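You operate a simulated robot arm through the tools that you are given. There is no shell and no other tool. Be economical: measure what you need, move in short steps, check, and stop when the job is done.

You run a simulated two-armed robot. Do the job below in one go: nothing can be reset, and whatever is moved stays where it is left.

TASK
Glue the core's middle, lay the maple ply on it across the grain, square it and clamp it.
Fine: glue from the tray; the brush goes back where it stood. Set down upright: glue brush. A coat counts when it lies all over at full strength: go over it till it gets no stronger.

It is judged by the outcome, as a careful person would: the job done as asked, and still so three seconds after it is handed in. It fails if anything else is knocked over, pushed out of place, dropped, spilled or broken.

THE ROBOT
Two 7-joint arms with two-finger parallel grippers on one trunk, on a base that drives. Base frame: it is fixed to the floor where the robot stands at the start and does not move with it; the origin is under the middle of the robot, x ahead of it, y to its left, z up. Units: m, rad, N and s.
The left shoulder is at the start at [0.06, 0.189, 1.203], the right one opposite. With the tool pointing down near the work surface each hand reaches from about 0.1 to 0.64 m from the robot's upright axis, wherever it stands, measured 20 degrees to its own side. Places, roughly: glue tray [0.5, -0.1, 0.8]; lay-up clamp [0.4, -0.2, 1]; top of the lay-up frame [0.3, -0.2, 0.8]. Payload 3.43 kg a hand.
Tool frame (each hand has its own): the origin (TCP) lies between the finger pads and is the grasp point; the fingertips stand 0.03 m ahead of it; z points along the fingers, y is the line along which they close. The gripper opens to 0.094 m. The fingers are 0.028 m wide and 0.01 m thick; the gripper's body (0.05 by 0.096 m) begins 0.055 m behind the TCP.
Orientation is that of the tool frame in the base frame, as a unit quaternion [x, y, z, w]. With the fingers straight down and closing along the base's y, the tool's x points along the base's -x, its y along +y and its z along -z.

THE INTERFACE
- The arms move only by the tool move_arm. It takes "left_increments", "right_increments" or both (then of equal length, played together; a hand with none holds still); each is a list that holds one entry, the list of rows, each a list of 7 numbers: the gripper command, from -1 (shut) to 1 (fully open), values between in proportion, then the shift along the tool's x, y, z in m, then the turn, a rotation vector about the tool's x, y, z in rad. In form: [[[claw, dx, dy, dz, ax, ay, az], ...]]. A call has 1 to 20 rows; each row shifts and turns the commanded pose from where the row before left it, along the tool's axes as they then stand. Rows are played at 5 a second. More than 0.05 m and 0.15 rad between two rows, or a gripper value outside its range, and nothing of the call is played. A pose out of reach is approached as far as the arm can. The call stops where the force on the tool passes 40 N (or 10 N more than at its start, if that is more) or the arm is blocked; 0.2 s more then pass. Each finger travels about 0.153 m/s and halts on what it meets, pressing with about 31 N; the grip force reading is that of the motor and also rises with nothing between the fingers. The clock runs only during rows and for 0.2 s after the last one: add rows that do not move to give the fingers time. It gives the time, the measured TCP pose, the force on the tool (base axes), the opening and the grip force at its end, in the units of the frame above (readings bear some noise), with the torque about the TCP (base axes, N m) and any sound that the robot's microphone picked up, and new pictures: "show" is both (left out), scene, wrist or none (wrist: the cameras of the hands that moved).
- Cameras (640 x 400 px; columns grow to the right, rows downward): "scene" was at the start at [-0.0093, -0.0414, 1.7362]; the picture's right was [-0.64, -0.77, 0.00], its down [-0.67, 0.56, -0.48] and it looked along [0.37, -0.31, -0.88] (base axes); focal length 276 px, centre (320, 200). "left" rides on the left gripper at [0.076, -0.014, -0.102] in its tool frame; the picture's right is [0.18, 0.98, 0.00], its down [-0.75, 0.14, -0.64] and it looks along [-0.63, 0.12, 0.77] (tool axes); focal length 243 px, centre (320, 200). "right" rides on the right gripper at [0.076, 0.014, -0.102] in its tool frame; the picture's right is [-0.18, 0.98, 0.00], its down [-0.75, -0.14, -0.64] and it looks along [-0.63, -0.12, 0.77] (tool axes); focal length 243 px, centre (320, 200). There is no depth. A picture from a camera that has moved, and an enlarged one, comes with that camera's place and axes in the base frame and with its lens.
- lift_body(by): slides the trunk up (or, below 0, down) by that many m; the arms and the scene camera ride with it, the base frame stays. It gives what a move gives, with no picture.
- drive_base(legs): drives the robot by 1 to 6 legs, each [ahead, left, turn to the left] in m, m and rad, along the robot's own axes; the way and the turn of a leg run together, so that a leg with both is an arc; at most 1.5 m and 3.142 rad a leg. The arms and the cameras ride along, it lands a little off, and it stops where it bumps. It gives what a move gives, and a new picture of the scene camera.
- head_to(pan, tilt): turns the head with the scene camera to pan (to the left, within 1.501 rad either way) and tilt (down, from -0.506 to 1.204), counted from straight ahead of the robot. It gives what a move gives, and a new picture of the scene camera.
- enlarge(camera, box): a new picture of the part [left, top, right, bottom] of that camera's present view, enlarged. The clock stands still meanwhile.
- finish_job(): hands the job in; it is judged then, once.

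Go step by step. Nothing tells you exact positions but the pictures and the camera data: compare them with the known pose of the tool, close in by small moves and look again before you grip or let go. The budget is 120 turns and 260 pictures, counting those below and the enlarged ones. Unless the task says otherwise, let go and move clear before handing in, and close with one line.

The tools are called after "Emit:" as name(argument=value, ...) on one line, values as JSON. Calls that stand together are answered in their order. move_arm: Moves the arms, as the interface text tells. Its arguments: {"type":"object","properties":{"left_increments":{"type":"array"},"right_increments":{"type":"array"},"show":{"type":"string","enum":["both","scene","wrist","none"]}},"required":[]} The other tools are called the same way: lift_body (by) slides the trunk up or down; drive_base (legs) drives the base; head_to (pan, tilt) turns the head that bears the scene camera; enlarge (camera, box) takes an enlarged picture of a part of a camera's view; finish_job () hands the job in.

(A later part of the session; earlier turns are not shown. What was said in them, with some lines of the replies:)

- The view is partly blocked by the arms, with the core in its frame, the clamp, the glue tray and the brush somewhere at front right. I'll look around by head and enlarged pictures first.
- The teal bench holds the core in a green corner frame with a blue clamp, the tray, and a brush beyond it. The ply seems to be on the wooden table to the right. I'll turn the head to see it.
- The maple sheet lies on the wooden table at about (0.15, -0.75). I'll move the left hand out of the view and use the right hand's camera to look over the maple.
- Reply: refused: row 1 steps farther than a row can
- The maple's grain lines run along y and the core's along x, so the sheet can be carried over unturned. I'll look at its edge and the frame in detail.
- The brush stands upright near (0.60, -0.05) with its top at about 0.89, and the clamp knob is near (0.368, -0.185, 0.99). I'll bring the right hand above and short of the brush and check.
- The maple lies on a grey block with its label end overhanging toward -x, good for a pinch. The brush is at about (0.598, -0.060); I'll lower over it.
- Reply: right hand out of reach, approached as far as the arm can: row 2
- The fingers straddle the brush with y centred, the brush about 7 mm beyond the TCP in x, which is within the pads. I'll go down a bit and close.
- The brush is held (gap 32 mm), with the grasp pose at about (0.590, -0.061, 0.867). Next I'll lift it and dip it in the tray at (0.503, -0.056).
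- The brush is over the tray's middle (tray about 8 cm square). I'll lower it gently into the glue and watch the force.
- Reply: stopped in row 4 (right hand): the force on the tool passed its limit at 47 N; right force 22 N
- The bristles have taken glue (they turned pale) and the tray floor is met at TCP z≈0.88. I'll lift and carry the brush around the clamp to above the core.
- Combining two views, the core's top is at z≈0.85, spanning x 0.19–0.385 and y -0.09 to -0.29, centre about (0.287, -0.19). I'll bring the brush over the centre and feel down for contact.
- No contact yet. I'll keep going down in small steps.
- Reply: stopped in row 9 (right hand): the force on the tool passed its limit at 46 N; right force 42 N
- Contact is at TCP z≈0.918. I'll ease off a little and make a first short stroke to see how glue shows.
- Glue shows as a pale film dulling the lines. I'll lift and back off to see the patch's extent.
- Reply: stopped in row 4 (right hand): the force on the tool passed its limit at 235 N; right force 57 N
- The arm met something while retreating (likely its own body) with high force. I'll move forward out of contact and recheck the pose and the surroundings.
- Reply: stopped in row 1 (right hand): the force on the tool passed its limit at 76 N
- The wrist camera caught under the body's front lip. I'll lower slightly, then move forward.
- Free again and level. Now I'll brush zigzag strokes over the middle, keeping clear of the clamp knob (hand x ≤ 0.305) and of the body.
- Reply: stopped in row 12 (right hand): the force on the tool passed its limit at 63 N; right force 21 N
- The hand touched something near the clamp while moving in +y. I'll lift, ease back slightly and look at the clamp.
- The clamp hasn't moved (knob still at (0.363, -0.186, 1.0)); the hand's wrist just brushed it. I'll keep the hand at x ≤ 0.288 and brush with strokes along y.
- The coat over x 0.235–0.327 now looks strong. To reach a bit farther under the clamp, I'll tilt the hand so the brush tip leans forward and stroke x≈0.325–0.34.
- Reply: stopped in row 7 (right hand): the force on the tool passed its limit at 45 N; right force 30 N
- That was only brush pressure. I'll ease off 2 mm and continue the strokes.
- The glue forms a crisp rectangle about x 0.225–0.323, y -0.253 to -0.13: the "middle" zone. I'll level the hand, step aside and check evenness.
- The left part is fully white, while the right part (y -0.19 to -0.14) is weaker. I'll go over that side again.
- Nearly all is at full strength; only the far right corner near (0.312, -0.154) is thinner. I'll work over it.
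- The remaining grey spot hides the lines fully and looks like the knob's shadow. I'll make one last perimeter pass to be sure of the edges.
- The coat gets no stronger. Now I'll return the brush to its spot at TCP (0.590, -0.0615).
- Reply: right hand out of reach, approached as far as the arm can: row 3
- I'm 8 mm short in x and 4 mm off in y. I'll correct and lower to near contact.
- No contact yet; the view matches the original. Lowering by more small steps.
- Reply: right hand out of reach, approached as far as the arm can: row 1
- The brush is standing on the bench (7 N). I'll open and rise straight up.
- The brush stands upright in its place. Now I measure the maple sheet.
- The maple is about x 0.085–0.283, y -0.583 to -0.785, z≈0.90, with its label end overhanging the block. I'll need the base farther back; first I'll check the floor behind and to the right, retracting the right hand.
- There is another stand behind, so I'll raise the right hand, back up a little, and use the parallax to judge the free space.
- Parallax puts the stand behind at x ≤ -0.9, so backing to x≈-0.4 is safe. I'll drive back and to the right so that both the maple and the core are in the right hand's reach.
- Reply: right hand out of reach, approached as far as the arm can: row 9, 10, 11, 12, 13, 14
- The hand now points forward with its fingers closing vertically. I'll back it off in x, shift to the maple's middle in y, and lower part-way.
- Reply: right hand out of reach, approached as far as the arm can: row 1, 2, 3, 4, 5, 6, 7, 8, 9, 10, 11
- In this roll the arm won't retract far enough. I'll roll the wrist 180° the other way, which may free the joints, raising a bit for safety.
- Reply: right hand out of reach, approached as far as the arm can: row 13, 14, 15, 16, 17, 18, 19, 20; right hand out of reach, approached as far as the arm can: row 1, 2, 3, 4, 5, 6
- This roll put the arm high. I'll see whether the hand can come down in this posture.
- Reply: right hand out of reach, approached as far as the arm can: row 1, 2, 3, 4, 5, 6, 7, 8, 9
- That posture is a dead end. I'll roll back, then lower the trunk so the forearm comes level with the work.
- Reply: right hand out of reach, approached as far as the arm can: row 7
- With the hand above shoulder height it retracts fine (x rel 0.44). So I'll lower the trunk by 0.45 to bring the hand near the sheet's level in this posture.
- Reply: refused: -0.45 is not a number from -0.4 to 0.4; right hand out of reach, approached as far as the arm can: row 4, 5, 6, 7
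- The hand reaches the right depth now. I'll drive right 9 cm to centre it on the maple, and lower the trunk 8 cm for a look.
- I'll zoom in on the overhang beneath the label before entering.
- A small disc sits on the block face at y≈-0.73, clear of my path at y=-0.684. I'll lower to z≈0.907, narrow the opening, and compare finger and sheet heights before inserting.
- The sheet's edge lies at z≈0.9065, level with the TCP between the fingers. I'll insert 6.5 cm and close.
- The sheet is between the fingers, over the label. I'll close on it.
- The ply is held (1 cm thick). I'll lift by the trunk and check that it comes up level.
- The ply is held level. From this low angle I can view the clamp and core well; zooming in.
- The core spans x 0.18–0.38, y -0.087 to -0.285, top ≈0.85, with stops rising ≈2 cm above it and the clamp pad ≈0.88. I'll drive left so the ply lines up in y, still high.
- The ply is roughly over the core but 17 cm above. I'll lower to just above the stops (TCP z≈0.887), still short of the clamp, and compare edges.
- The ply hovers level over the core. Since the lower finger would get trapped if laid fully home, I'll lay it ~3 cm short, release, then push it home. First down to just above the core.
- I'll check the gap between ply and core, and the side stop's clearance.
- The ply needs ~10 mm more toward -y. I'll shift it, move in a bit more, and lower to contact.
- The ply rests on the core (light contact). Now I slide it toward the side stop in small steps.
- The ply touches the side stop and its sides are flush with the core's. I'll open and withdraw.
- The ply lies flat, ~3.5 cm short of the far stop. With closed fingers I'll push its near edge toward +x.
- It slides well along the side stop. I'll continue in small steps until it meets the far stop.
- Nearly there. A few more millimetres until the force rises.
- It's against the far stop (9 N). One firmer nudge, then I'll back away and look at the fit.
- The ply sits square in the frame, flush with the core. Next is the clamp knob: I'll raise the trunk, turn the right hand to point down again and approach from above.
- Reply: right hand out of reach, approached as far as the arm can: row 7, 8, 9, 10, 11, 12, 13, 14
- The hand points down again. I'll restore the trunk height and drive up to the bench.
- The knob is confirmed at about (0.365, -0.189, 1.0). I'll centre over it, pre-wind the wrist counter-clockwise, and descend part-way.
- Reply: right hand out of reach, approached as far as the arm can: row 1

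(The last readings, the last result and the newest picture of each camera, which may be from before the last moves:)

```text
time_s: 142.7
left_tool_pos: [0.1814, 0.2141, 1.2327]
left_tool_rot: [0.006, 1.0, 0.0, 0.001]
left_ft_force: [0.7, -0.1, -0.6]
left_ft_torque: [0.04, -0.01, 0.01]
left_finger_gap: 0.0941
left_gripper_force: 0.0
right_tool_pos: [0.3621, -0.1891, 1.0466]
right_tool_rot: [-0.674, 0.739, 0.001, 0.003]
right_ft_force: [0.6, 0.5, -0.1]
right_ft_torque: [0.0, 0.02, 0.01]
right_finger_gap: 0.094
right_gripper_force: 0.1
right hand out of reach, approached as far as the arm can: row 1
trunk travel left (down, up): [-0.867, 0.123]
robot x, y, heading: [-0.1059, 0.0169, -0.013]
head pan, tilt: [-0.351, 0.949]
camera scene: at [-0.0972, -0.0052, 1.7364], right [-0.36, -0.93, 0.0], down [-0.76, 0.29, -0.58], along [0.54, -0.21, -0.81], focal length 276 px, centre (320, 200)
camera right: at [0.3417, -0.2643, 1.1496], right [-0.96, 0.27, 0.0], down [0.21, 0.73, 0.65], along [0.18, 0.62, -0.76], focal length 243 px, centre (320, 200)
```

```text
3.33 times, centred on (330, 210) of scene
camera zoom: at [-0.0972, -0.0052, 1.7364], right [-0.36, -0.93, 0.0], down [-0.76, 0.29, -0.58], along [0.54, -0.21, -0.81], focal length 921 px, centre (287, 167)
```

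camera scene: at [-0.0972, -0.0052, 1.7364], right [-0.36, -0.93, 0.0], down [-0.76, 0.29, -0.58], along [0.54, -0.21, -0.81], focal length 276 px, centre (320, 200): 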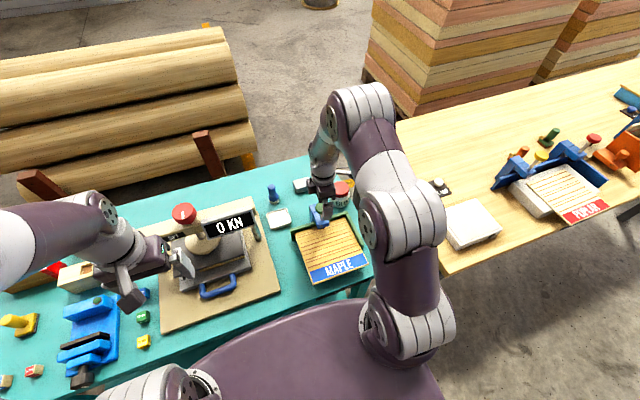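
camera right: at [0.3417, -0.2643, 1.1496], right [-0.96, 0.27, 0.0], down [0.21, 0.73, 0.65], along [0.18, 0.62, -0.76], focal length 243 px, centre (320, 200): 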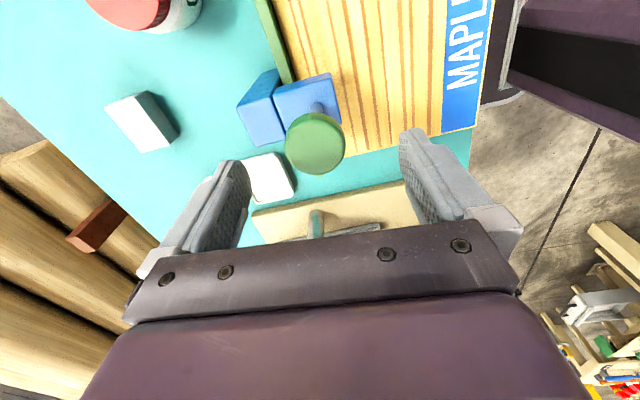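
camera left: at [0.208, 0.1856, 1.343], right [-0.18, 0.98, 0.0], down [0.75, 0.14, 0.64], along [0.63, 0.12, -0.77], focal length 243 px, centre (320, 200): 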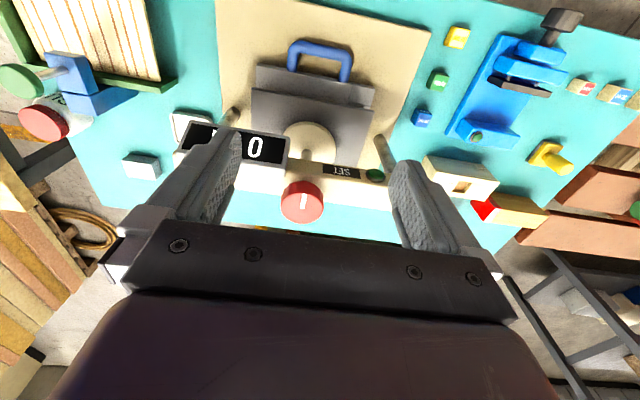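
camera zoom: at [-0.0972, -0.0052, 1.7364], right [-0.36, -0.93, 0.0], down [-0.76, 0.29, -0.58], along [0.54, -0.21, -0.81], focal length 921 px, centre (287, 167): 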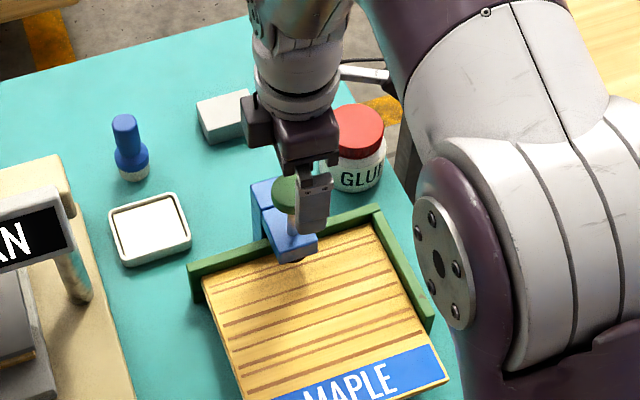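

Centred to within a few mm. I'll correct, descend around the knob and grip it.

Emit:
move_arm(right_increments=[[[1, 0.0015, -0.0045, 0.02, 0, 0, 0], [1, 0, 0, 0.02, 0, 0, 0], [1, 0, 0, 0.012, 0, 0, 0], [1, 0, 0, 0, 0, 0, 0], [0.2, 0, 0, 0, 0, 0, 0], [-0.3, 0, 0, 0, 0, 0, 0], [-1, 0, 0, 0, 0, 0, 0], [-1, 0, 0, 0, 0, 0, 0], [-1, 0, 0, 0, 0, 0, 0]]], show="wrist")

Emit:
enlarge(camera="scene", box=[290, 170, 370, 240])

```text
time_s: 144.7
left_tool_pos: [0.1806, 0.2135, 1.2325]
left_tool_rot: [0.005, 1.0, 0.0, 0.002]
left_ft_force: [0.7, 0.6, -0.5]
left_ft_torque: [-0.01, 0.02, -0.01]
left_finger_gap: 0.0939
left_gripper_force: 0.0
right_tool_pos: [0.3658, -0.1915, 0.9965]
right_tool_rot: [-0.673, 0.739, 0.0, 0.002]
right_ft_force: [-2.6, 2.2, -1.7]
right_ft_torque: [-0.1, 0.2, 0.36]
right_finger_gap: 0.0413
right_gripper_force: 44.7
trunk travel left (down, up): [-0.867, 0.123]
robot x, y, heading: [-0.1056, 0.0196, -0.012]
head pan, tilt: [-0.351, 0.949]
camera right: at [0.3452, -0.2658, 1.0987], right [-0.96, 0.27, 0.0], down [0.21, 0.73, 0.65], along [0.18, 0.62, -0.76], focal length 243 px, centre (320, 200)
```

right: 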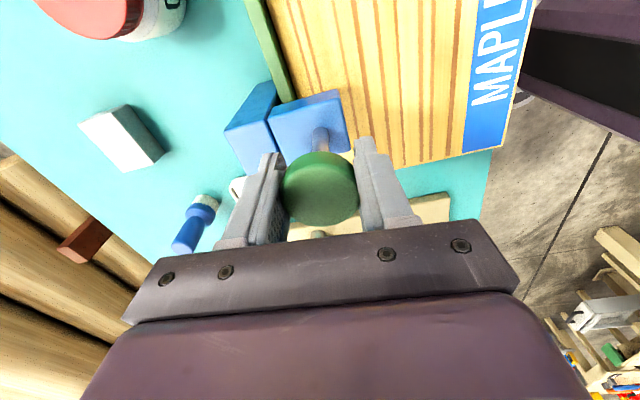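

```text
5.71 times, centred on (330, 205) of scene
camera zoom: at [-0.0974, -0.005, 1.7364], right [-0.36, -0.93, 0.0], down [-0.76, 0.29, -0.58], along [0.54, -0.21, -0.81], focal length 1579 px, centre (263, 171)
```

zoom: 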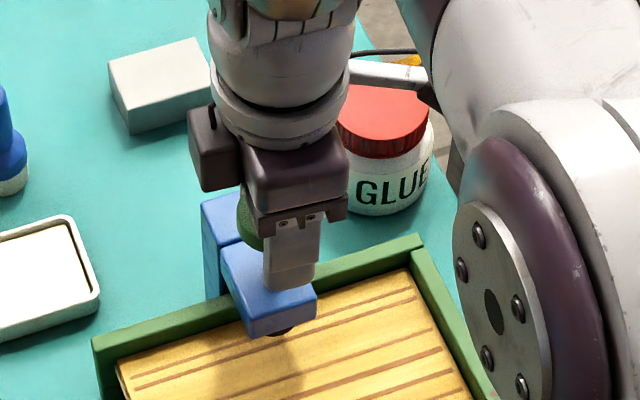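

The knob is gripped (41 mm). I'll turn clockwise (seen from above) and watch the torque and the pad.

Emit:
move_arm(right_increments=[[[-1, 0, 0, 0, 0, 0, 0.12], [-1, 0, 0, 0, 0, 0, 0.12], [-1, 0, 0, 0, 0, 0, 0.12], [-1, 0, 0, 0, 0, 0, 0.12], [-1, 0, 0, 0, 0, 0, 0.12], [-1, 0, 0, 0, 0, 0, 0.12], [-1, 0, 0, 0, 0, 0, 0.12], [-1, 0, 0, 0, 0, 0, 0.12], [-1, 0, 0, 0, 0, 0, 0.12], [-1, 0, 0, 0, 0, 0, 0.12], [-1, 0, 0, 0, 0, 0, 0]]], show="wrist")

Emit:
enlarge(camera="scene", box=[290, 170, 370, 240])

```text
time_s: 147.1
left_tool_pos: [0.1803, 0.2161, 1.2328]
left_tool_rot: [0.007, 1.0, -0.001, 0.001]
left_ft_force: [-0.4, 1.2, 0.0]
left_ft_torque: [-0.01, -0.04, -0.01]
left_finger_gap: 0.0944
left_gripper_force: 0.1
right_tool_pos: [0.3651, -0.1901, 0.9956]
right_tool_rot: [-0.136, 0.991, 0.002, 0.0]
right_ft_force: [-6.2, 9.5, -0.3]
right_ft_torque: [-0.11, 0.1, -0.22]
right_finger_gap: 0.0406
right_gripper_force: 45.3
trunk travel left (down, up): [-0.867, 0.123]
robot x, y, heading: [-0.1062, 0.0184, -0.01]
head pan, tilt: [-0.351, 0.949]
camera right: at [0.2884, -0.1962, 1.0986], right [-0.09, 1.0, 0.0], down [0.76, 0.07, 0.64], along [0.64, 0.06, -0.77], focal length 243 px, centre (320, 200)
```

right: 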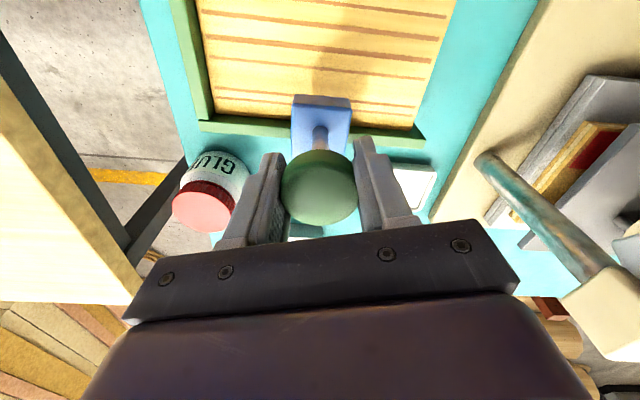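

```text
5.71 times, centred on (330, 205) of scene
camera zoom: at [-0.0986, -0.003, 1.7364], right [-0.36, -0.93, 0.0], down [-0.76, 0.29, -0.58], along [0.54, -0.21, -0.81], focal length 1579 px, centre (263, 171)
```

zoom: 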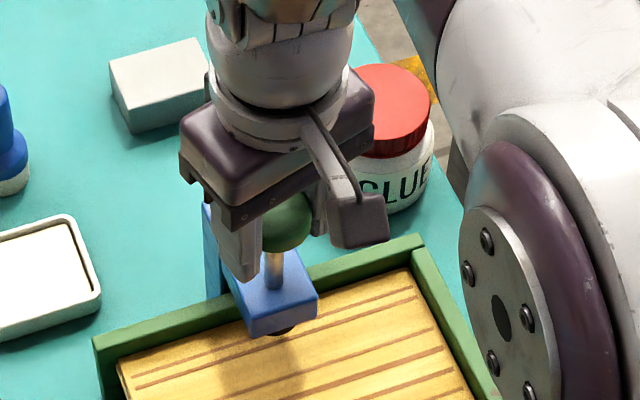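

The wrist turned freely. I'll keep turning another 1.8 rad and look for descent.

Emit:
move_arm(right_increments=[[[-1, 0, 0, 0, 0, 0, 0.14], [-1, 0, 0, 0, 0, 0, 0.14], [-1, 0, 0, 0, 0, 0, 0.14], [-1, 0, 0, 0, 0, 0, 0.14], [-1, 0, 0, 0, 0, 0, 0.14], [-1, 0, 0, 0, 0, 0, 0.14], [-1, 0, 0, 0, 0, 0, 0.14], [-1, 0, 0, 0, 0, 0, 0.14], [-1, 0, 0, 0, 0, 0, 0.14], [-1, 0, 0, 0, 0, 0, 0.14], [-1, 0, 0, 0, 0, 0, 0.14], [-1, 0, 0, 0, 0, 0, 0.14], [-1, 0, 0, 0, 0, 0, 0.14], [-1, 0, 0, 0, 0, 0, 0]]], show="wrist")

Emit:
enlarge(camera="scene", box=[290, 170, 370, 240])

```text
time_s: 150.1
left_tool_pos: [0.1817, 0.2151, 1.2334]
left_tool_rot: [0.006, 1.0, -0.001, 0.002]
left_ft_force: [-0.2, 0.3, 1.3]
left_ft_torque: [0.02, -0.04, 0.0]
left_finger_gap: 0.094
left_gripper_force: 0.1
right_tool_pos: [0.3664, -0.1882, 0.9963]
right_tool_rot: [0.699, 0.715, 0.001, -0.001]
right_ft_force: [-2.1, 8.3, -1.4]
right_ft_torque: [-0.36, 0.02, -0.28]
right_finger_gap: 0.0407
right_gripper_force: 45.1
trunk travel left (down, up): [-0.867, 0.123]
robot x, y, heading: [-0.1067, 0.0179, -0.015]
head pan, tilt: [-0.351, 0.949]
camera right: at [0.3789, -0.1135, 1.0991], right [0.99, -0.16, 0.0], down [-0.12, -0.76, 0.64], along [-0.1, -0.63, -0.77], focal length 243 px, centre (320, 200)
```

right: 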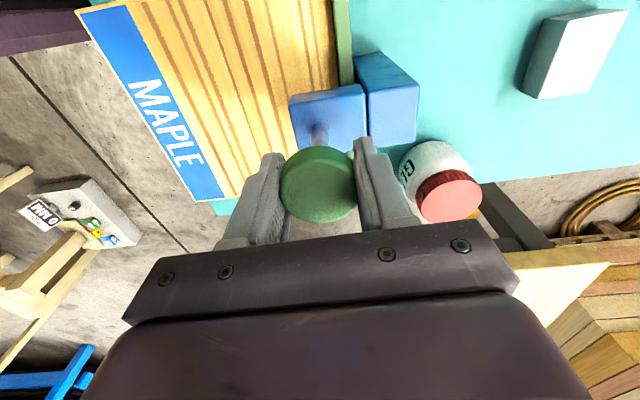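

```text
5.71 times, centred on (330, 205) of scene
camera zoom: at [-0.0976, -0.0029, 1.7364], right [-0.36, -0.93, 0.0], down [-0.76, 0.29, -0.58], along [0.54, -0.21, -0.81], focal length 1579 px, centre (263, 171)
```

zoom: 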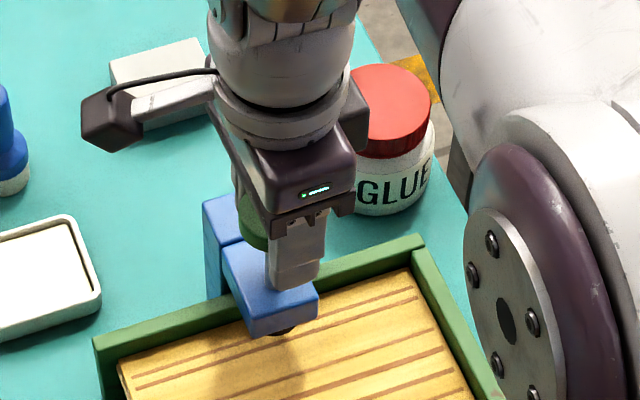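

Half a turn done; any descent is too small to see. I'll release, wind back, and compare the knob's height with the picture at the start.

Emit:
move_arm(right_increments=[[[0.4, 0, 0, 0, 0, 0, 0], [0.4, 0, 0, 0, 0, 0, -0.15], [0.4, 0, 0, 0, 0, 0, -0.15], [0.4, 0, 0, 0, 0, 0, -0.15], [0.4, 0, 0, 0, 0, 0, -0.15], [0.4, 0, 0, 0, 0, 0, -0.15], [0.4, 0, 0, 0, 0, 0, -0.15], [0.4, 0, 0, 0, 0, 0, -0.15], [0.4, 0, 0, 0, 0, 0, -0.15], [0.4, 0, 0, 0, 0, 0, -0.15], [0.4, 0, 0, 0, 0, 0, -0.15], [0.4, 0, 0, 0, 0, 0, -0.15], [0.4, 0, 0, 0, 0, 0, -0.15], [0.4, 0, 0, 0, 0, 0, -0.15], [0.4, 0, 0, 0, 0, 0, -0.15], [0.4, 0, 0, 0, 0, 0, -0.15], [0.4, 0, 0, 0, 0, 0, -0.15], [0.4, 0, 0, 0, 0, 0, -0.15], [0.4, 0, 0, 0, 0, 0, -0.15], [0.4, 0, 0, 0, 0, 0, -0.15]]], show="wrist")

Emit:
enlarge(camera="scene", box=[290, 170, 370, 240])

```text
time_s: 154.3
left_tool_pos: [0.1814, 0.2132, 1.2324]
left_tool_rot: [0.006, 1.0, -0.001, 0.0]
left_ft_force: [-0.5, -0.7, -1.0]
left_ft_torque: [0.0, -0.03, 0.01]
left_finger_gap: 0.0938
left_gripper_force: 0.0
right_tool_pos: [0.3662, -0.1901, 0.9949]
right_tool_rot: [-0.609, 0.793, 0.002, 0.003]
right_ft_force: [-0.5, -0.6, 0.5]
right_ft_torque: [0.01, 0.02, -0.02]
right_finger_gap: 0.0657
right_gripper_force: 0.0
trunk travel left (down, up): [-0.867, 0.123]
robot x, y, heading: [-0.1043, 0.0232, -0.013]
head pan, tilt: [-0.351, 0.949]
camera right: at [0.3329, -0.2602, 1.0974], right [-0.9, 0.43, 0.0], down [0.33, 0.69, 0.65], along [0.28, 0.58, -0.76], focal length 243 px, centre (320, 200)
```

right: 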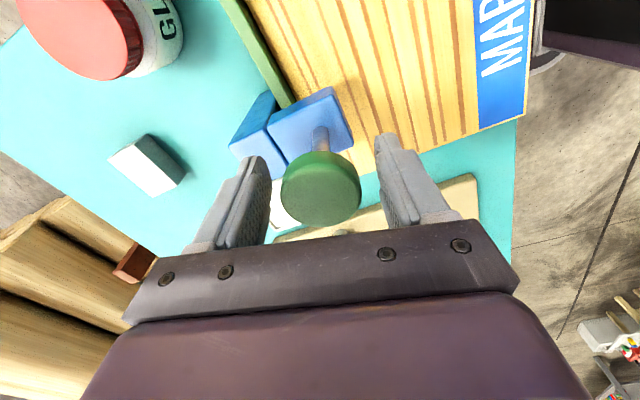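

```text
5.71 times, centred on (330, 205) of scene
camera zoom: at [-0.0971, -0.0052, 1.7364], right [-0.36, -0.93, 0.0], down [-0.76, 0.29, -0.58], along [0.54, -0.21, -0.81], focal length 1579 px, centre (263, 171)
```

zoom: 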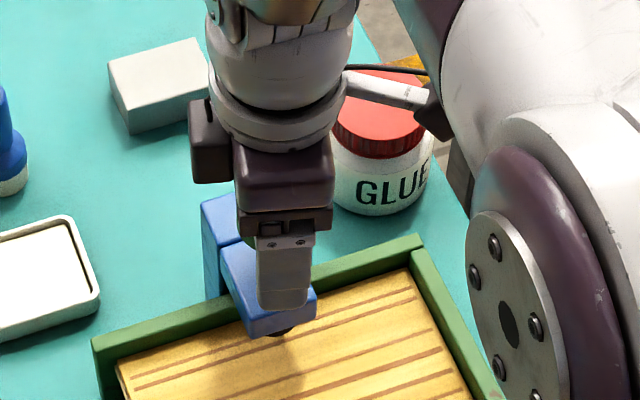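

No visible descent. Perhaps the spindle slides rather than screws; I'll grip again and try a gentle push down, reading the force.

Emit:
move_arm(right_increments=[[[0, 0, 0, 0, 0, 0, 0], [-1, 0, 0, 0, 0, 0, 0], [-1, 0, 0, 0, 0, 0, 0], [-1, 0, 0, 0, 0, 0, 0], [-1, 0, 0, 0.001, 0, 0, 0], [-1, 0, 0, 0.001, 0, 0, 0], [-1, 0, 0, 0.001, 0, 0, 0], [-1, 0, 0, 0, 0, 0, 0]]], show="none")

```text
time_s: 156.1
left_tool_pos: [0.1811, 0.2125, 1.2339]
left_tool_rot: [0.007, 1.0, 0.0, 0.001]
left_ft_force: [-0.5, -0.3, 0.1]
left_ft_torque: [0.03, 0.0, 0.03]
left_finger_gap: 0.094
left_gripper_force: 0.1
right_tool_pos: [0.3649, -0.1903, 0.9946]
right_tool_rot: [-0.608, 0.794, 0.001, 0.003]
right_ft_force: [-3.2, 0.4, 2.9]
right_ft_torque: [-0.14, 0.39, -0.17]
right_finger_gap: 0.0413
right_gripper_force: 44.7
trunk travel left (down, up): [-0.867, 0.123]
robot x, y, heading: [-0.1067, 0.0189, -0.011]
head pan, tilt: [-0.351, 0.949]
```

Emit:
move_arm(right_increments=[[[-1, 0, 0, 0.002, 0, 0, 0], [-1, 0, 0, 0.002, 0, 0, 0], [-1, 0, 0, 0.002, 0, 0, 0], [-1, 0, 0, 0, 0, 0, 0]]], show="wrist")

Emit:
enlarge(camera="scene", box=[290, 170, 370, 240])

```text
time_s: 157.1
left_tool_pos: [0.1809, 0.2134, 1.233]
left_tool_rot: [0.007, 1.0, 0.001, 0.002]
left_ft_force: [-0.1, 0.2, -0.2]
left_ft_torque: [-0.02, 0.02, -0.01]
left_finger_gap: 0.0939
left_gripper_force: 0.1
right_tool_pos: [0.3649, -0.1894, 0.9869]
right_tool_rot: [-0.607, 0.794, 0.001, 0.003]
right_ft_force: [-3.2, -5.8, -0.2]
right_ft_torque: [-0.23, -0.14, -0.2]
right_finger_gap: 0.0413
right_gripper_force: 44.8
trunk travel left (down, up): [-0.867, 0.123]
robot x, y, heading: [-0.1062, 0.0166, -0.011]
head pan, tilt: [-0.351, 0.949]
camera right: at [0.3324, -0.26, 1.0884], right [-0.9, 0.43, 0.0], down [0.33, 0.69, 0.65], along [0.28, 0.58, -0.76], focal length 243 px, centre (320, 200)
```

right: 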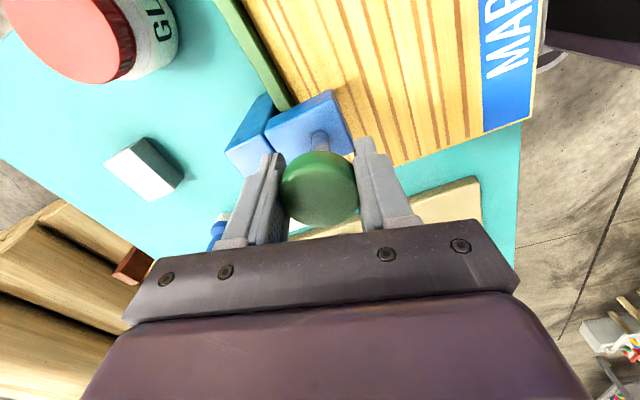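

```text
5.71 times, centred on (330, 205) of scene
camera zoom: at [-0.098, -0.0067, 1.7363], right [-0.36, -0.93, 0.0], down [-0.76, 0.29, -0.58], along [0.54, -0.21, -0.81], focal length 1579 px, centre (263, 171)
```

zoom: 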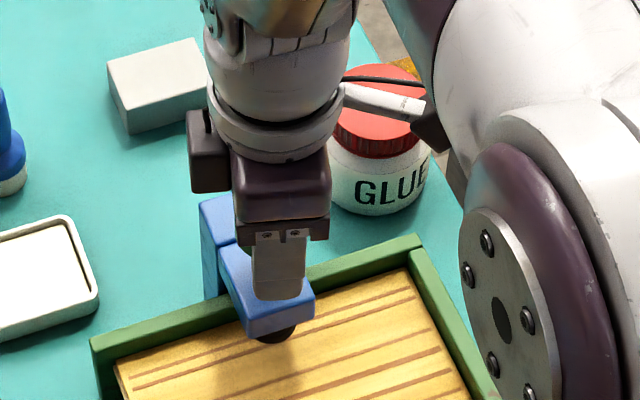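

The spindle slides down with the hand (the pad is lower now). I'll press on until the pad meets the ply.

Emit:
move_arm(right_increments=[[[-1, 0, 0, 0.002, 0, 0, 0], [-1, 0, 0, 0.002, 0, 0, 0], [-1, 0, 0, 0.002, 0, 0, 0], [-1, 0, 0, 0.002, 0, 0, 0], [-1, 0, 0, 0, 0, 0, 0]]], show="none")

Emit:
enlarge(camera="scene", box=[290, 170, 370, 240])

```text
time_s: 158.3
left_tool_pos: [0.1808, 0.213, 1.2331]
left_tool_rot: [0.006, 1.0, 0.0, 0.0]
left_ft_force: [0.1, 0.4, 0.8]
left_ft_torque: [0.01, 0.01, -0.01]
left_finger_gap: 0.0941
left_gripper_force: 0.1
right_tool_pos: [0.3657, -0.189, 0.9794]
right_tool_rot: [-0.608, 0.794, 0.0, 0.003]
right_ft_force: [0.7, -2.7, -1.4]
right_ft_torque: [0.19, -0.16, -0.31]
right_finger_gap: 0.0414
right_gripper_force: 44.9
trunk travel left (down, up): [-0.867, 0.123]
robot x, y, heading: [-0.1083, 0.0168, -0.013]
head pan, tilt: [-0.351, 0.949]
```

```text
5.71 times, centred on (330, 205) of scene
camera zoom: at [-0.0972, -0.0059, 1.7364], right [-0.36, -0.93, 0.0], down [-0.76, 0.29, -0.58], along [0.54, -0.21, -0.81], focal length 1579 px, centre (263, 171)
```

zoom: 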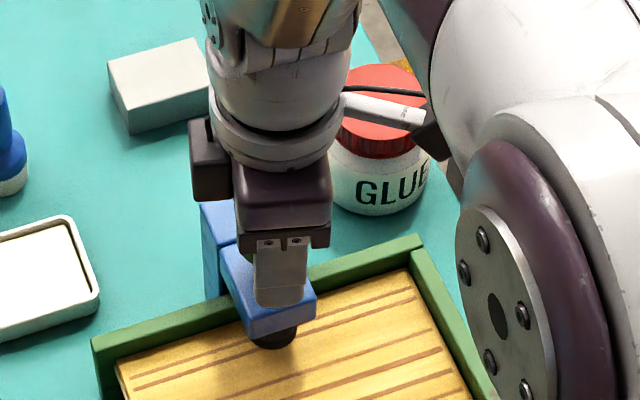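

Emit:
move_arm(right_increments=[[[-1, 0, 0, 0.002, 0, 0, 0], [-1, 0, 0, 0.002, 0, 0, 0], [-1, 0, 0, 0.002, 0, 0, 0], [-1, 0, 0, 0.002, 0, 0, 0], [-1, 0, 0, 0.002, 0, 0, 0], [-1, 0, 0, 0.002, 0, 0, 0], [-1, 0, 0, 0.002, 0, 0, 0], [-1, 0, 0, 0, 0, 0, 0]]], show="none")

Emit:
enlarge(camera="scene", box=[290, 170, 370, 240])

```text
time_s: 160.1
left_tool_pos: [0.1807, 0.2146, 1.2335]
left_tool_rot: [0.006, 1.0, 0.0, 0.001]
left_ft_force: [0.6, 0.0, 0.2]
left_ft_torque: [0.01, -0.01, 0.01]
left_finger_gap: 0.094
left_gripper_force: 0.0
right_tool_pos: [0.367, -0.1892, 0.9658]
right_tool_rot: [-0.607, 0.794, 0.001, 0.003]
right_ft_force: [-4.3, -2.0, 6.0]
right_ft_torque: [-0.17, 0.7, -0.2]
right_finger_gap: 0.0412
right_gripper_force: 44.8
trunk travel left (down, up): [-0.867, 0.123]
robot x, y, heading: [-0.1052, 0.0201, -0.01]
head pan, tilt: [-0.351, 0.949]
```

```text
5.71 times, centred on (330, 205) of scene
camera zoom: at [-0.0987, -0.0053, 1.7365], right [-0.36, -0.93, 0.0], down [-0.76, 0.29, -0.58], along [0.54, -0.21, -0.81], focal length 1579 px, centre (263, 171)
```

zoom: 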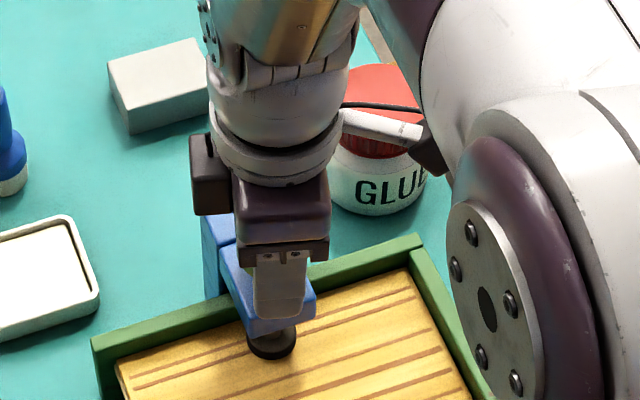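

The pad looks to be at the ply and force is rising. I'll press a little further.

Emit:
move_arm(right_increments=[[[-1, 0, 0, 0.0015, 0, 0, 0], [-1, 0, 0, 0.0015, 0, 0, 0], [-1, 0, 0, 0, 0, 0, 0]]], show="wrist")

Emit:
enlarge(camera="scene", box=[290, 170, 370, 240])

```text
time_s: 160.9
left_tool_pos: [0.1778, 0.2143, 1.2348]
left_tool_rot: [0.006, 1.0, 0.0, 0.002]
left_ft_force: [0.3, 0.3, 0.7]
left_ft_torque: [0.01, 0.0, -0.01]
left_finger_gap: 0.0942
left_gripper_force: 0.1
right_tool_pos: [0.3671, -0.1897, 0.9651]
right_tool_rot: [-0.608, 0.794, -0.003, 0.006]
right_ft_force: [-0.8, -1.9, 36.7]
right_ft_torque: [0.38, 0.44, -0.38]
right_finger_gap: 0.0416
right_gripper_force: 44.8
trunk travel left (down, up): [-0.867, 0.123]
robot x, y, heading: [-0.1062, 0.0201, -0.013]
head pan, tilt: [-0.351, 0.949]
camera right: at [0.3316, -0.2596, 1.0664], right [-0.9, 0.43, -0.01], down [0.33, 0.69, 0.65], along [0.29, 0.58, -0.76], focal length 243 px, centre (320, 200)
```

right: 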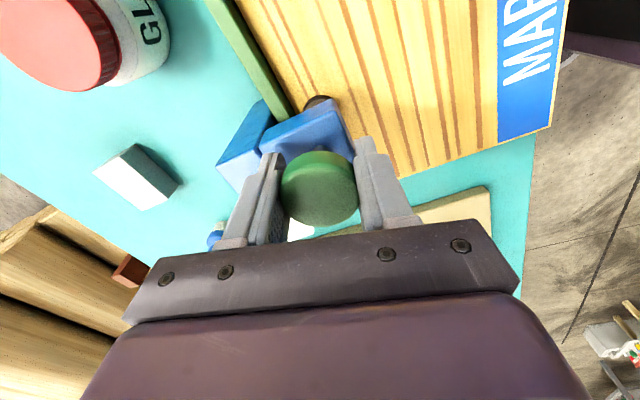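

```text
5.71 times, centred on (330, 205) of scene
camera zoom: at [-0.1024, -0.0035, 1.7368], right [-0.36, -0.93, 0.0], down [-0.76, 0.29, -0.58], along [0.55, -0.21, -0.81], focal length 1579 px, centre (263, 171)
```

zoom: 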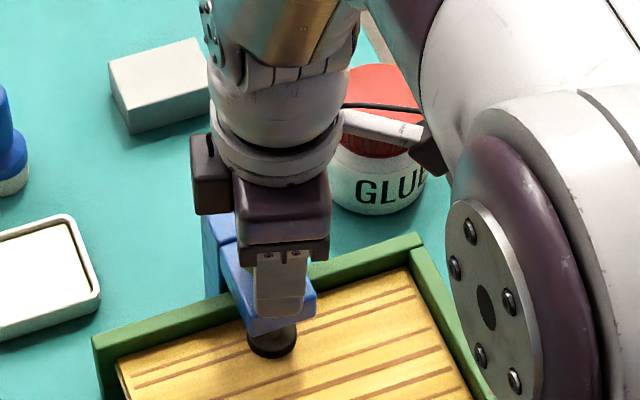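

The pad presses the ply at 37 N. I'll open the fingers and rise, then see whether the clamp holds.

Emit:
move_arm(right_increments=[[[-0.05, 0, 0, 0, 0, 0, 0], [0.3, 0, 0, 0, 0, 0, 0], [1, 0, 0, 0, 0, 0, 0], [1, 0, 0, 0, 0, 0, 0], [1, 0, 0, -0.02, 0, 0, 0], [1, 0, 0, -0.03, 0, 0, 0], [1, 0, 0, -0.04, 0, 0, 0], [1, 0, 0, 0, 0, 0, 0]]], show="wrist")

Emit:
enlarge(camera="scene", box=[290, 170, 370, 240])

```text
time_s: 162.7
left_tool_pos: [0.1813, 0.2143, 1.2339]
left_tool_rot: [0.006, 1.0, 0.0, 0.0]
left_ft_force: [0.3, -0.6, -0.2]
left_ft_torque: [-0.03, 0.0, -0.01]
left_finger_gap: 0.094
left_gripper_force: 0.1
right_tool_pos: [0.3657, -0.1906, 1.0487]
right_tool_rot: [-0.608, 0.794, 0.001, 0.002]
right_ft_force: [0.1, 0.6, -0.6]
right_ft_torque: [0.0, 0.03, 0.02]
right_finger_gap: 0.094
right_gripper_force: 0.0
trunk travel left (down, up): [-0.867, 0.123]
robot x, y, heading: [-0.1063, 0.021, -0.017]
head pan, tilt: [-0.351, 0.949]
camera right: at [0.3327, -0.2616, 1.1501], right [-0.9, 0.43, 0.0], down [0.33, 0.69, 0.65], along [0.28, 0.58, -0.76], focal length 243 px, centre (320, 200)
```

right: 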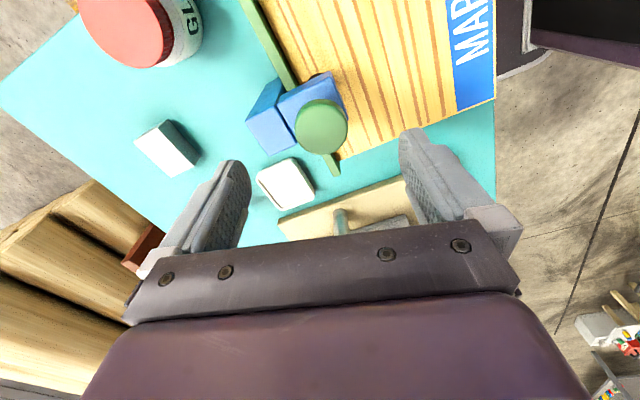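

```text
5.71 times, centred on (330, 205) of scene
camera zoom: at [-0.0969, -0.0053, 1.7364], right [-0.36, -0.93, 0.0], down [-0.76, 0.29, -0.58], along [0.54, -0.21, -0.81], focal length 1579 px, centre (263, 171)
```

zoom: 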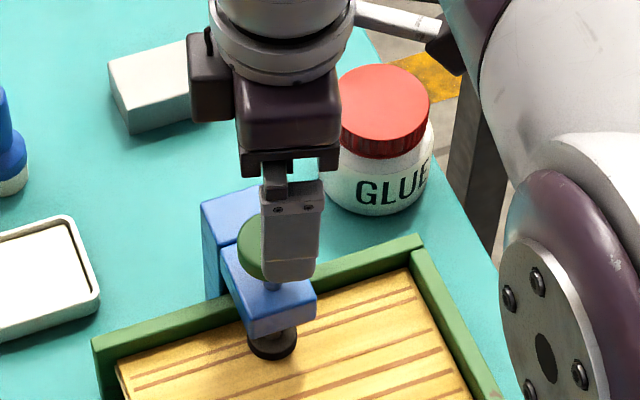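

The spindle stays down. I'll move the hand away and inspect the pad contact and the whole lay-up.

Emit:
move_arm(right_increments=[[[1, 0, 0, -0.045, 0, 0, 0.05], [1, 0, 0, -0.045, 0, 0, 0.1], [1, 0, 0, -0.045, 0, 0, 0.1], [1, 0, 0, -0.03, 0, 0, 0.1], [1, 0.04, 0, 0, 0, 0, 0], [1, 0.04, 0, 0, 0, 0, 0], [1, 0.04, 0, 0, 0, 0, 0], [1, 0, 0, 0, 0, 0, 0]]], show="none")

Emit:
enlarge(camera="scene", box=[250, 150, 400, 290])

Emit:
enlarge(camera="scene", box=[290, 180, 360, 240])

```text
time_s: 164.5
left_tool_pos: [0.1812, 0.2131, 1.2327]
left_tool_rot: [0.005, 1.0, 0.0, 0.0]
left_ft_force: [-0.1, 0.0, 0.3]
left_ft_torque: [0.04, -0.02, 0.0]
left_finger_gap: 0.094
left_gripper_force: 0.0
right_tool_pos: [0.2977, -0.2862, 1.2159]
right_tool_rot: [-0.46, 0.888, 0.002, 0.001]
right_ft_force: [0.0, 0.3, -0.7]
right_ft_torque: [0.02, -0.01, 0.02]
right_finger_gap: 0.0939
right_gripper_force: 0.1
trunk travel left (down, up): [-0.867, 0.123]
robot x, y, heading: [-0.1046, 0.0188, -0.013]
head pan, tilt: [-0.351, 0.949]
```

```text
2.86 times, centred on (325, 220) of scene
camera zoom: at [-0.0967, -0.005, 1.7364], right [-0.36, -0.93, 0.0], down [-0.76, 0.29, -0.58], along [0.54, -0.21, -0.81], focal length 790 px, centre (306, 143)
```

zoom: 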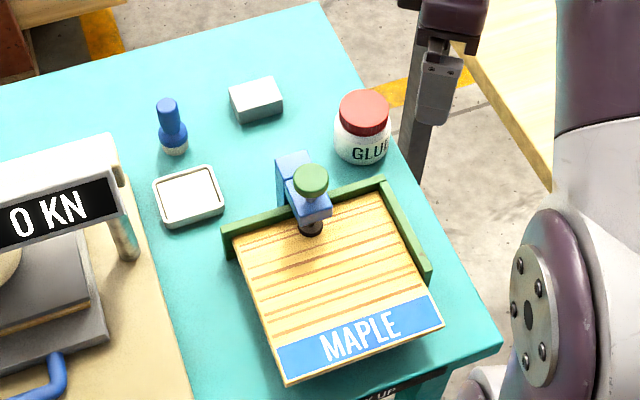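

```text
6.67 times, centred on (325, 210) of scene
camera zoom: at [-0.0967, -0.005, 1.7364], right [-0.36, -0.93, 0.0], down [-0.76, 0.29, -0.58], along [0.54, -0.21, -0.81], focal length 1842 px, centre (287, 133)
```

zoom: 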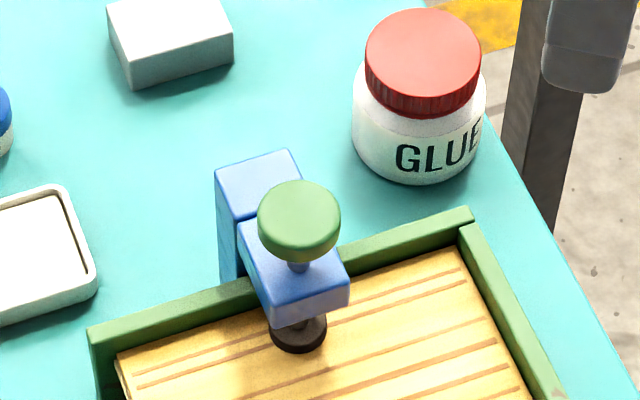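

The lay-up looks right. To be sure the pad really bears on the ply (not fingers on the arm earlier), I'll press the knob's top once more with closed fingers.

Emit:
move_arm(right_increments=[[[-1, -0.04, 0, 0, 0, 0, 0], [-1, -0.04, 0, 0, 0, 0, 0], [-1, -0.04, 0, 0, 0, 0, 0], [-1, 0, 0, 0.045, 0, 0, 0], [-1, 0, 0, 0.045, 0, 0, 0], [-1, 0, 0, 0.045, 0, 0, 0], [-1, 0, 0, 0.045, 0, 0, 0], [-1, 0, 0, 0.01, 0, 0, 0], [-1, 0, 0, 0.003, 0, 0, 0], [-1, 0, 0, 0.003, 0, 0, 0], [-1, 0, 0, 0.003, 0, 0, 0], [-1, 0, 0, 0.003, 0, 0, 0], [-1, 0, 0, 0.002, 0, 0, 0], [-1, 0, 0, 0.002, 0, 0, 0], [-1, 0, 0, 0.002, 0, 0, 0], [-1, 0, 0, 0.002, 0, 0, 0], [-1, 0, 0, 0.002, 0, 0, 0], [-1, 0, 0, 0.002, 0, 0, 0]]], show="wrist")

Emit:
enlarge(camera="scene", box=[290, 180, 360, 240])

```text
time_s: 168.3
left_tool_pos: [0.18, 0.2148, 1.2331]
left_tool_rot: [0.006, 1.0, 0.0, 0.001]
left_ft_force: [1.1, -0.3, 0.1]
left_ft_torque: [0.03, 0.0, 0.02]
left_finger_gap: 0.094
left_gripper_force: 0.0
right_tool_pos: [0.3646, -0.1909, 1.0055]
right_tool_rot: [-0.46, 0.888, 0.002, 0.004]
right_ft_force: [-0.6, 0.6, 12.6]
right_ft_torque: [-0.11, 0.12, -0.06]
right_finger_gap: 0.0
right_gripper_force: 31.1
trunk travel left (down, up): [-0.867, 0.123]
robot x, y, heading: [-0.1069, 0.0158, -0.016]
head pan, tilt: [-0.351, 0.949]
camera right: at [0.3098, -0.2444, 1.1066], right [-0.7, 0.72, 0.0], down [0.55, 0.53, 0.65], along [0.46, 0.45, -0.76], focal length 243 px, centre (320, 200)
```

right: 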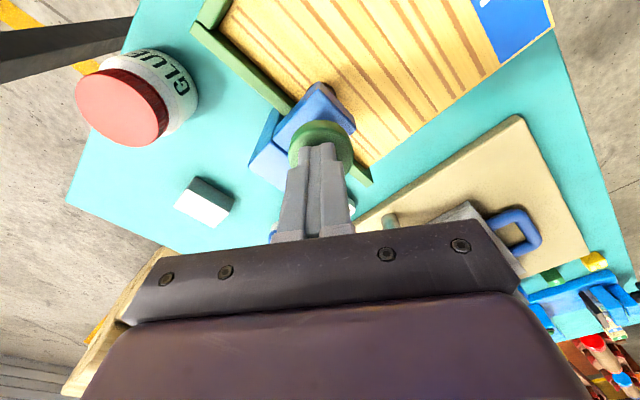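

```text
6.67 times, centred on (325, 210) of scene
camera zoom: at [-0.0989, -0.0045, 1.7366], right [-0.36, -0.93, 0.0], down [-0.76, 0.29, -0.58], along [0.54, -0.21, -0.81], focal length 1842 px, centre (287, 133)
```

zoom: 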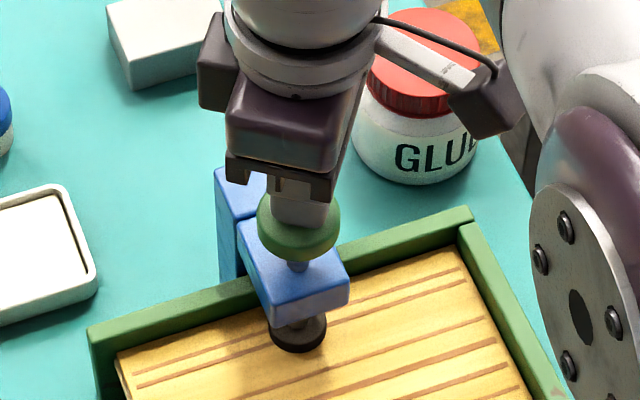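

Contact on the knob top. Pressing further to see whether it yields.

Emit:
move_arm(right_increments=[[[-1, 0, 0, 0.001, 0, 0, 0], [-1, 0, 0, 0.001, 0, 0, 0], [-1, 0, 0, 0.001, 0, 0, 0], [-1, 0, 0, 0.001, 0, 0, 0], [-1, 0, 0, 0, 0, 0, 0]]], show="none")

Emit:
enlarge(camera="scene", box=[290, 180, 360, 240])

```text
time_s: 169.1
left_tool_pos: [0.1774, 0.2146, 1.2337]
left_tool_rot: [0.007, 1.0, 0.0, 0.002]
left_ft_force: [0.8, -0.3, 0.3]
left_ft_torque: [0.0, 0.0, 0.01]
left_finger_gap: 0.0939
left_gripper_force: 0.1
right_tool_pos: [0.3651, -0.1897, 1.0052]
right_tool_rot: [-0.46, 0.888, 0.0, 0.005]
right_ft_force: [-10.4, 3.0, 26.2]
right_ft_torque: [-0.19, 0.55, -0.14]
right_finger_gap: 0.0
right_gripper_force: 31.2
trunk travel left (down, up): [-0.867, 0.123]
robot x, y, heading: [-0.1056, 0.0206, -0.014]
head pan, tilt: [-0.351, 0.949]
stopped in row 3 (right hand): the force on the tool passed its limit at 42 N (the readings are from after the stop); the commanded pose is now the measured one
```

```text
6.67 times, centred on (325, 210) of scene
camera zoom: at [-0.1033, -0.0028, 1.7364], right [-0.36, -0.93, 0.0], down [-0.76, 0.29, -0.59], along [0.55, -0.21, -0.81], focal length 1842 px, centre (287, 133)
```

zoom: 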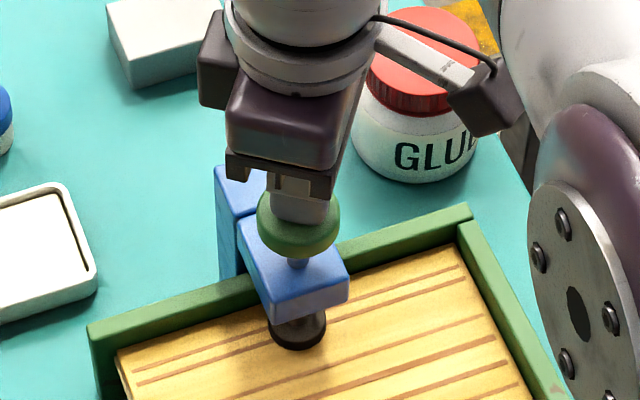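

It holds solid at 42 N, so the pad bears on the ply. I'll lift away and take a last look.

Emit:
move_arm(right_increments=[[[-1, 0, 0, -0.02, 0, 0, 0], [-1, 0, 0, -0.04, 0, 0, 0], [-1, 0, 0, -0.045, 0, 0, 0], [-1, 0, 0, -0.045, 0, 0, 0], [-1, 0, 0, -0.045, 0, 0, 0], [0, 0.04, 0, 0, 0, 0, 0], [0, 0.04, 0, 0, 0, 0, 0], [0, 0.04, 0, 0, 0, 0, 0], [0, 0, 0, 0, 0, 0, 0]]], show="scene")

Emit:
enlarge(camera="scene", box=[250, 160, 390, 290])

```text
time_s: 171.1
left_tool_pos: [0.1822, 0.2131, 1.2336]
left_tool_rot: [0.007, 1.0, 0.0, 0.0]
left_ft_force: [0.0, 0.1, -0.1]
left_ft_torque: [0.0, 0.02, 0.0]
left_finger_gap: 0.094
left_gripper_force: 0.1
right_tool_pos: [0.2956, -0.291, 1.1941]
right_tool_rot: [-0.46, 0.888, 0.0, 0.004]
right_ft_force: [-0.5, -0.1, 0.3]
right_ft_torque: [0.02, 0.0, 0.0]
right_finger_gap: 0.0471
right_gripper_force: 0.1
trunk travel left (down, up): [-0.867, 0.123]
robot x, y, heading: [-0.106, 0.0222, -0.011]
head pan, tilt: [-0.351, 0.949]
camera scene: at [-0.0965, -0.005, 1.7364], right [-0.36, -0.93, 0.0], down [-0.76, 0.29, -0.58], along [0.54, -0.21, -0.81], focal length 276 px, centre (320, 200)
```

scene: 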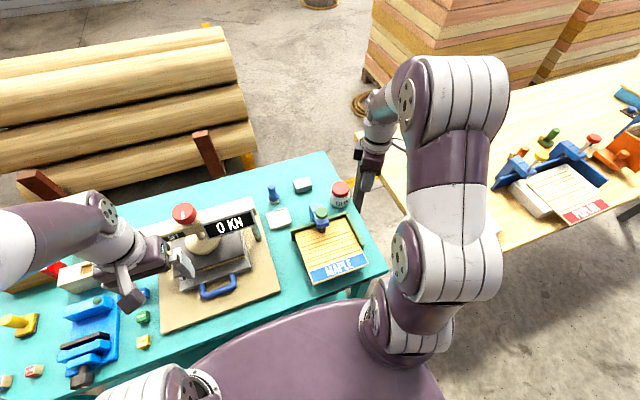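

```text
3.08 times, centred on (320, 225) of scene
camera zoom: at [-0.0965, -0.005, 1.7364], right [-0.36, -0.93, 0.0], down [-0.76, 0.29, -0.58], along [0.54, -0.21, -0.81], focal length 850 px, centre (320, 123)
```

zoom: 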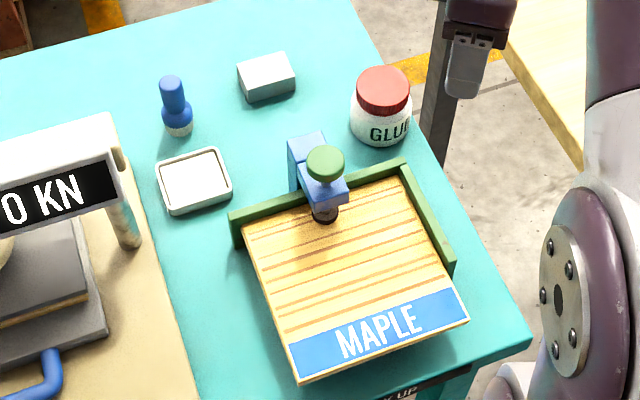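

The ply is squared in the frame with its grain across the core, the clamp is down on it, and the brush stands back in its place. Handing in.

Emit:
finish_job()

```text
The job is handed in.
```

The core's middle is glued at full strength. The maple ply lies on it across the grain, square against both stops, and the clamp pad is pressed down on it. The glue brush stands upright where it was, and both hands are clear of the work.
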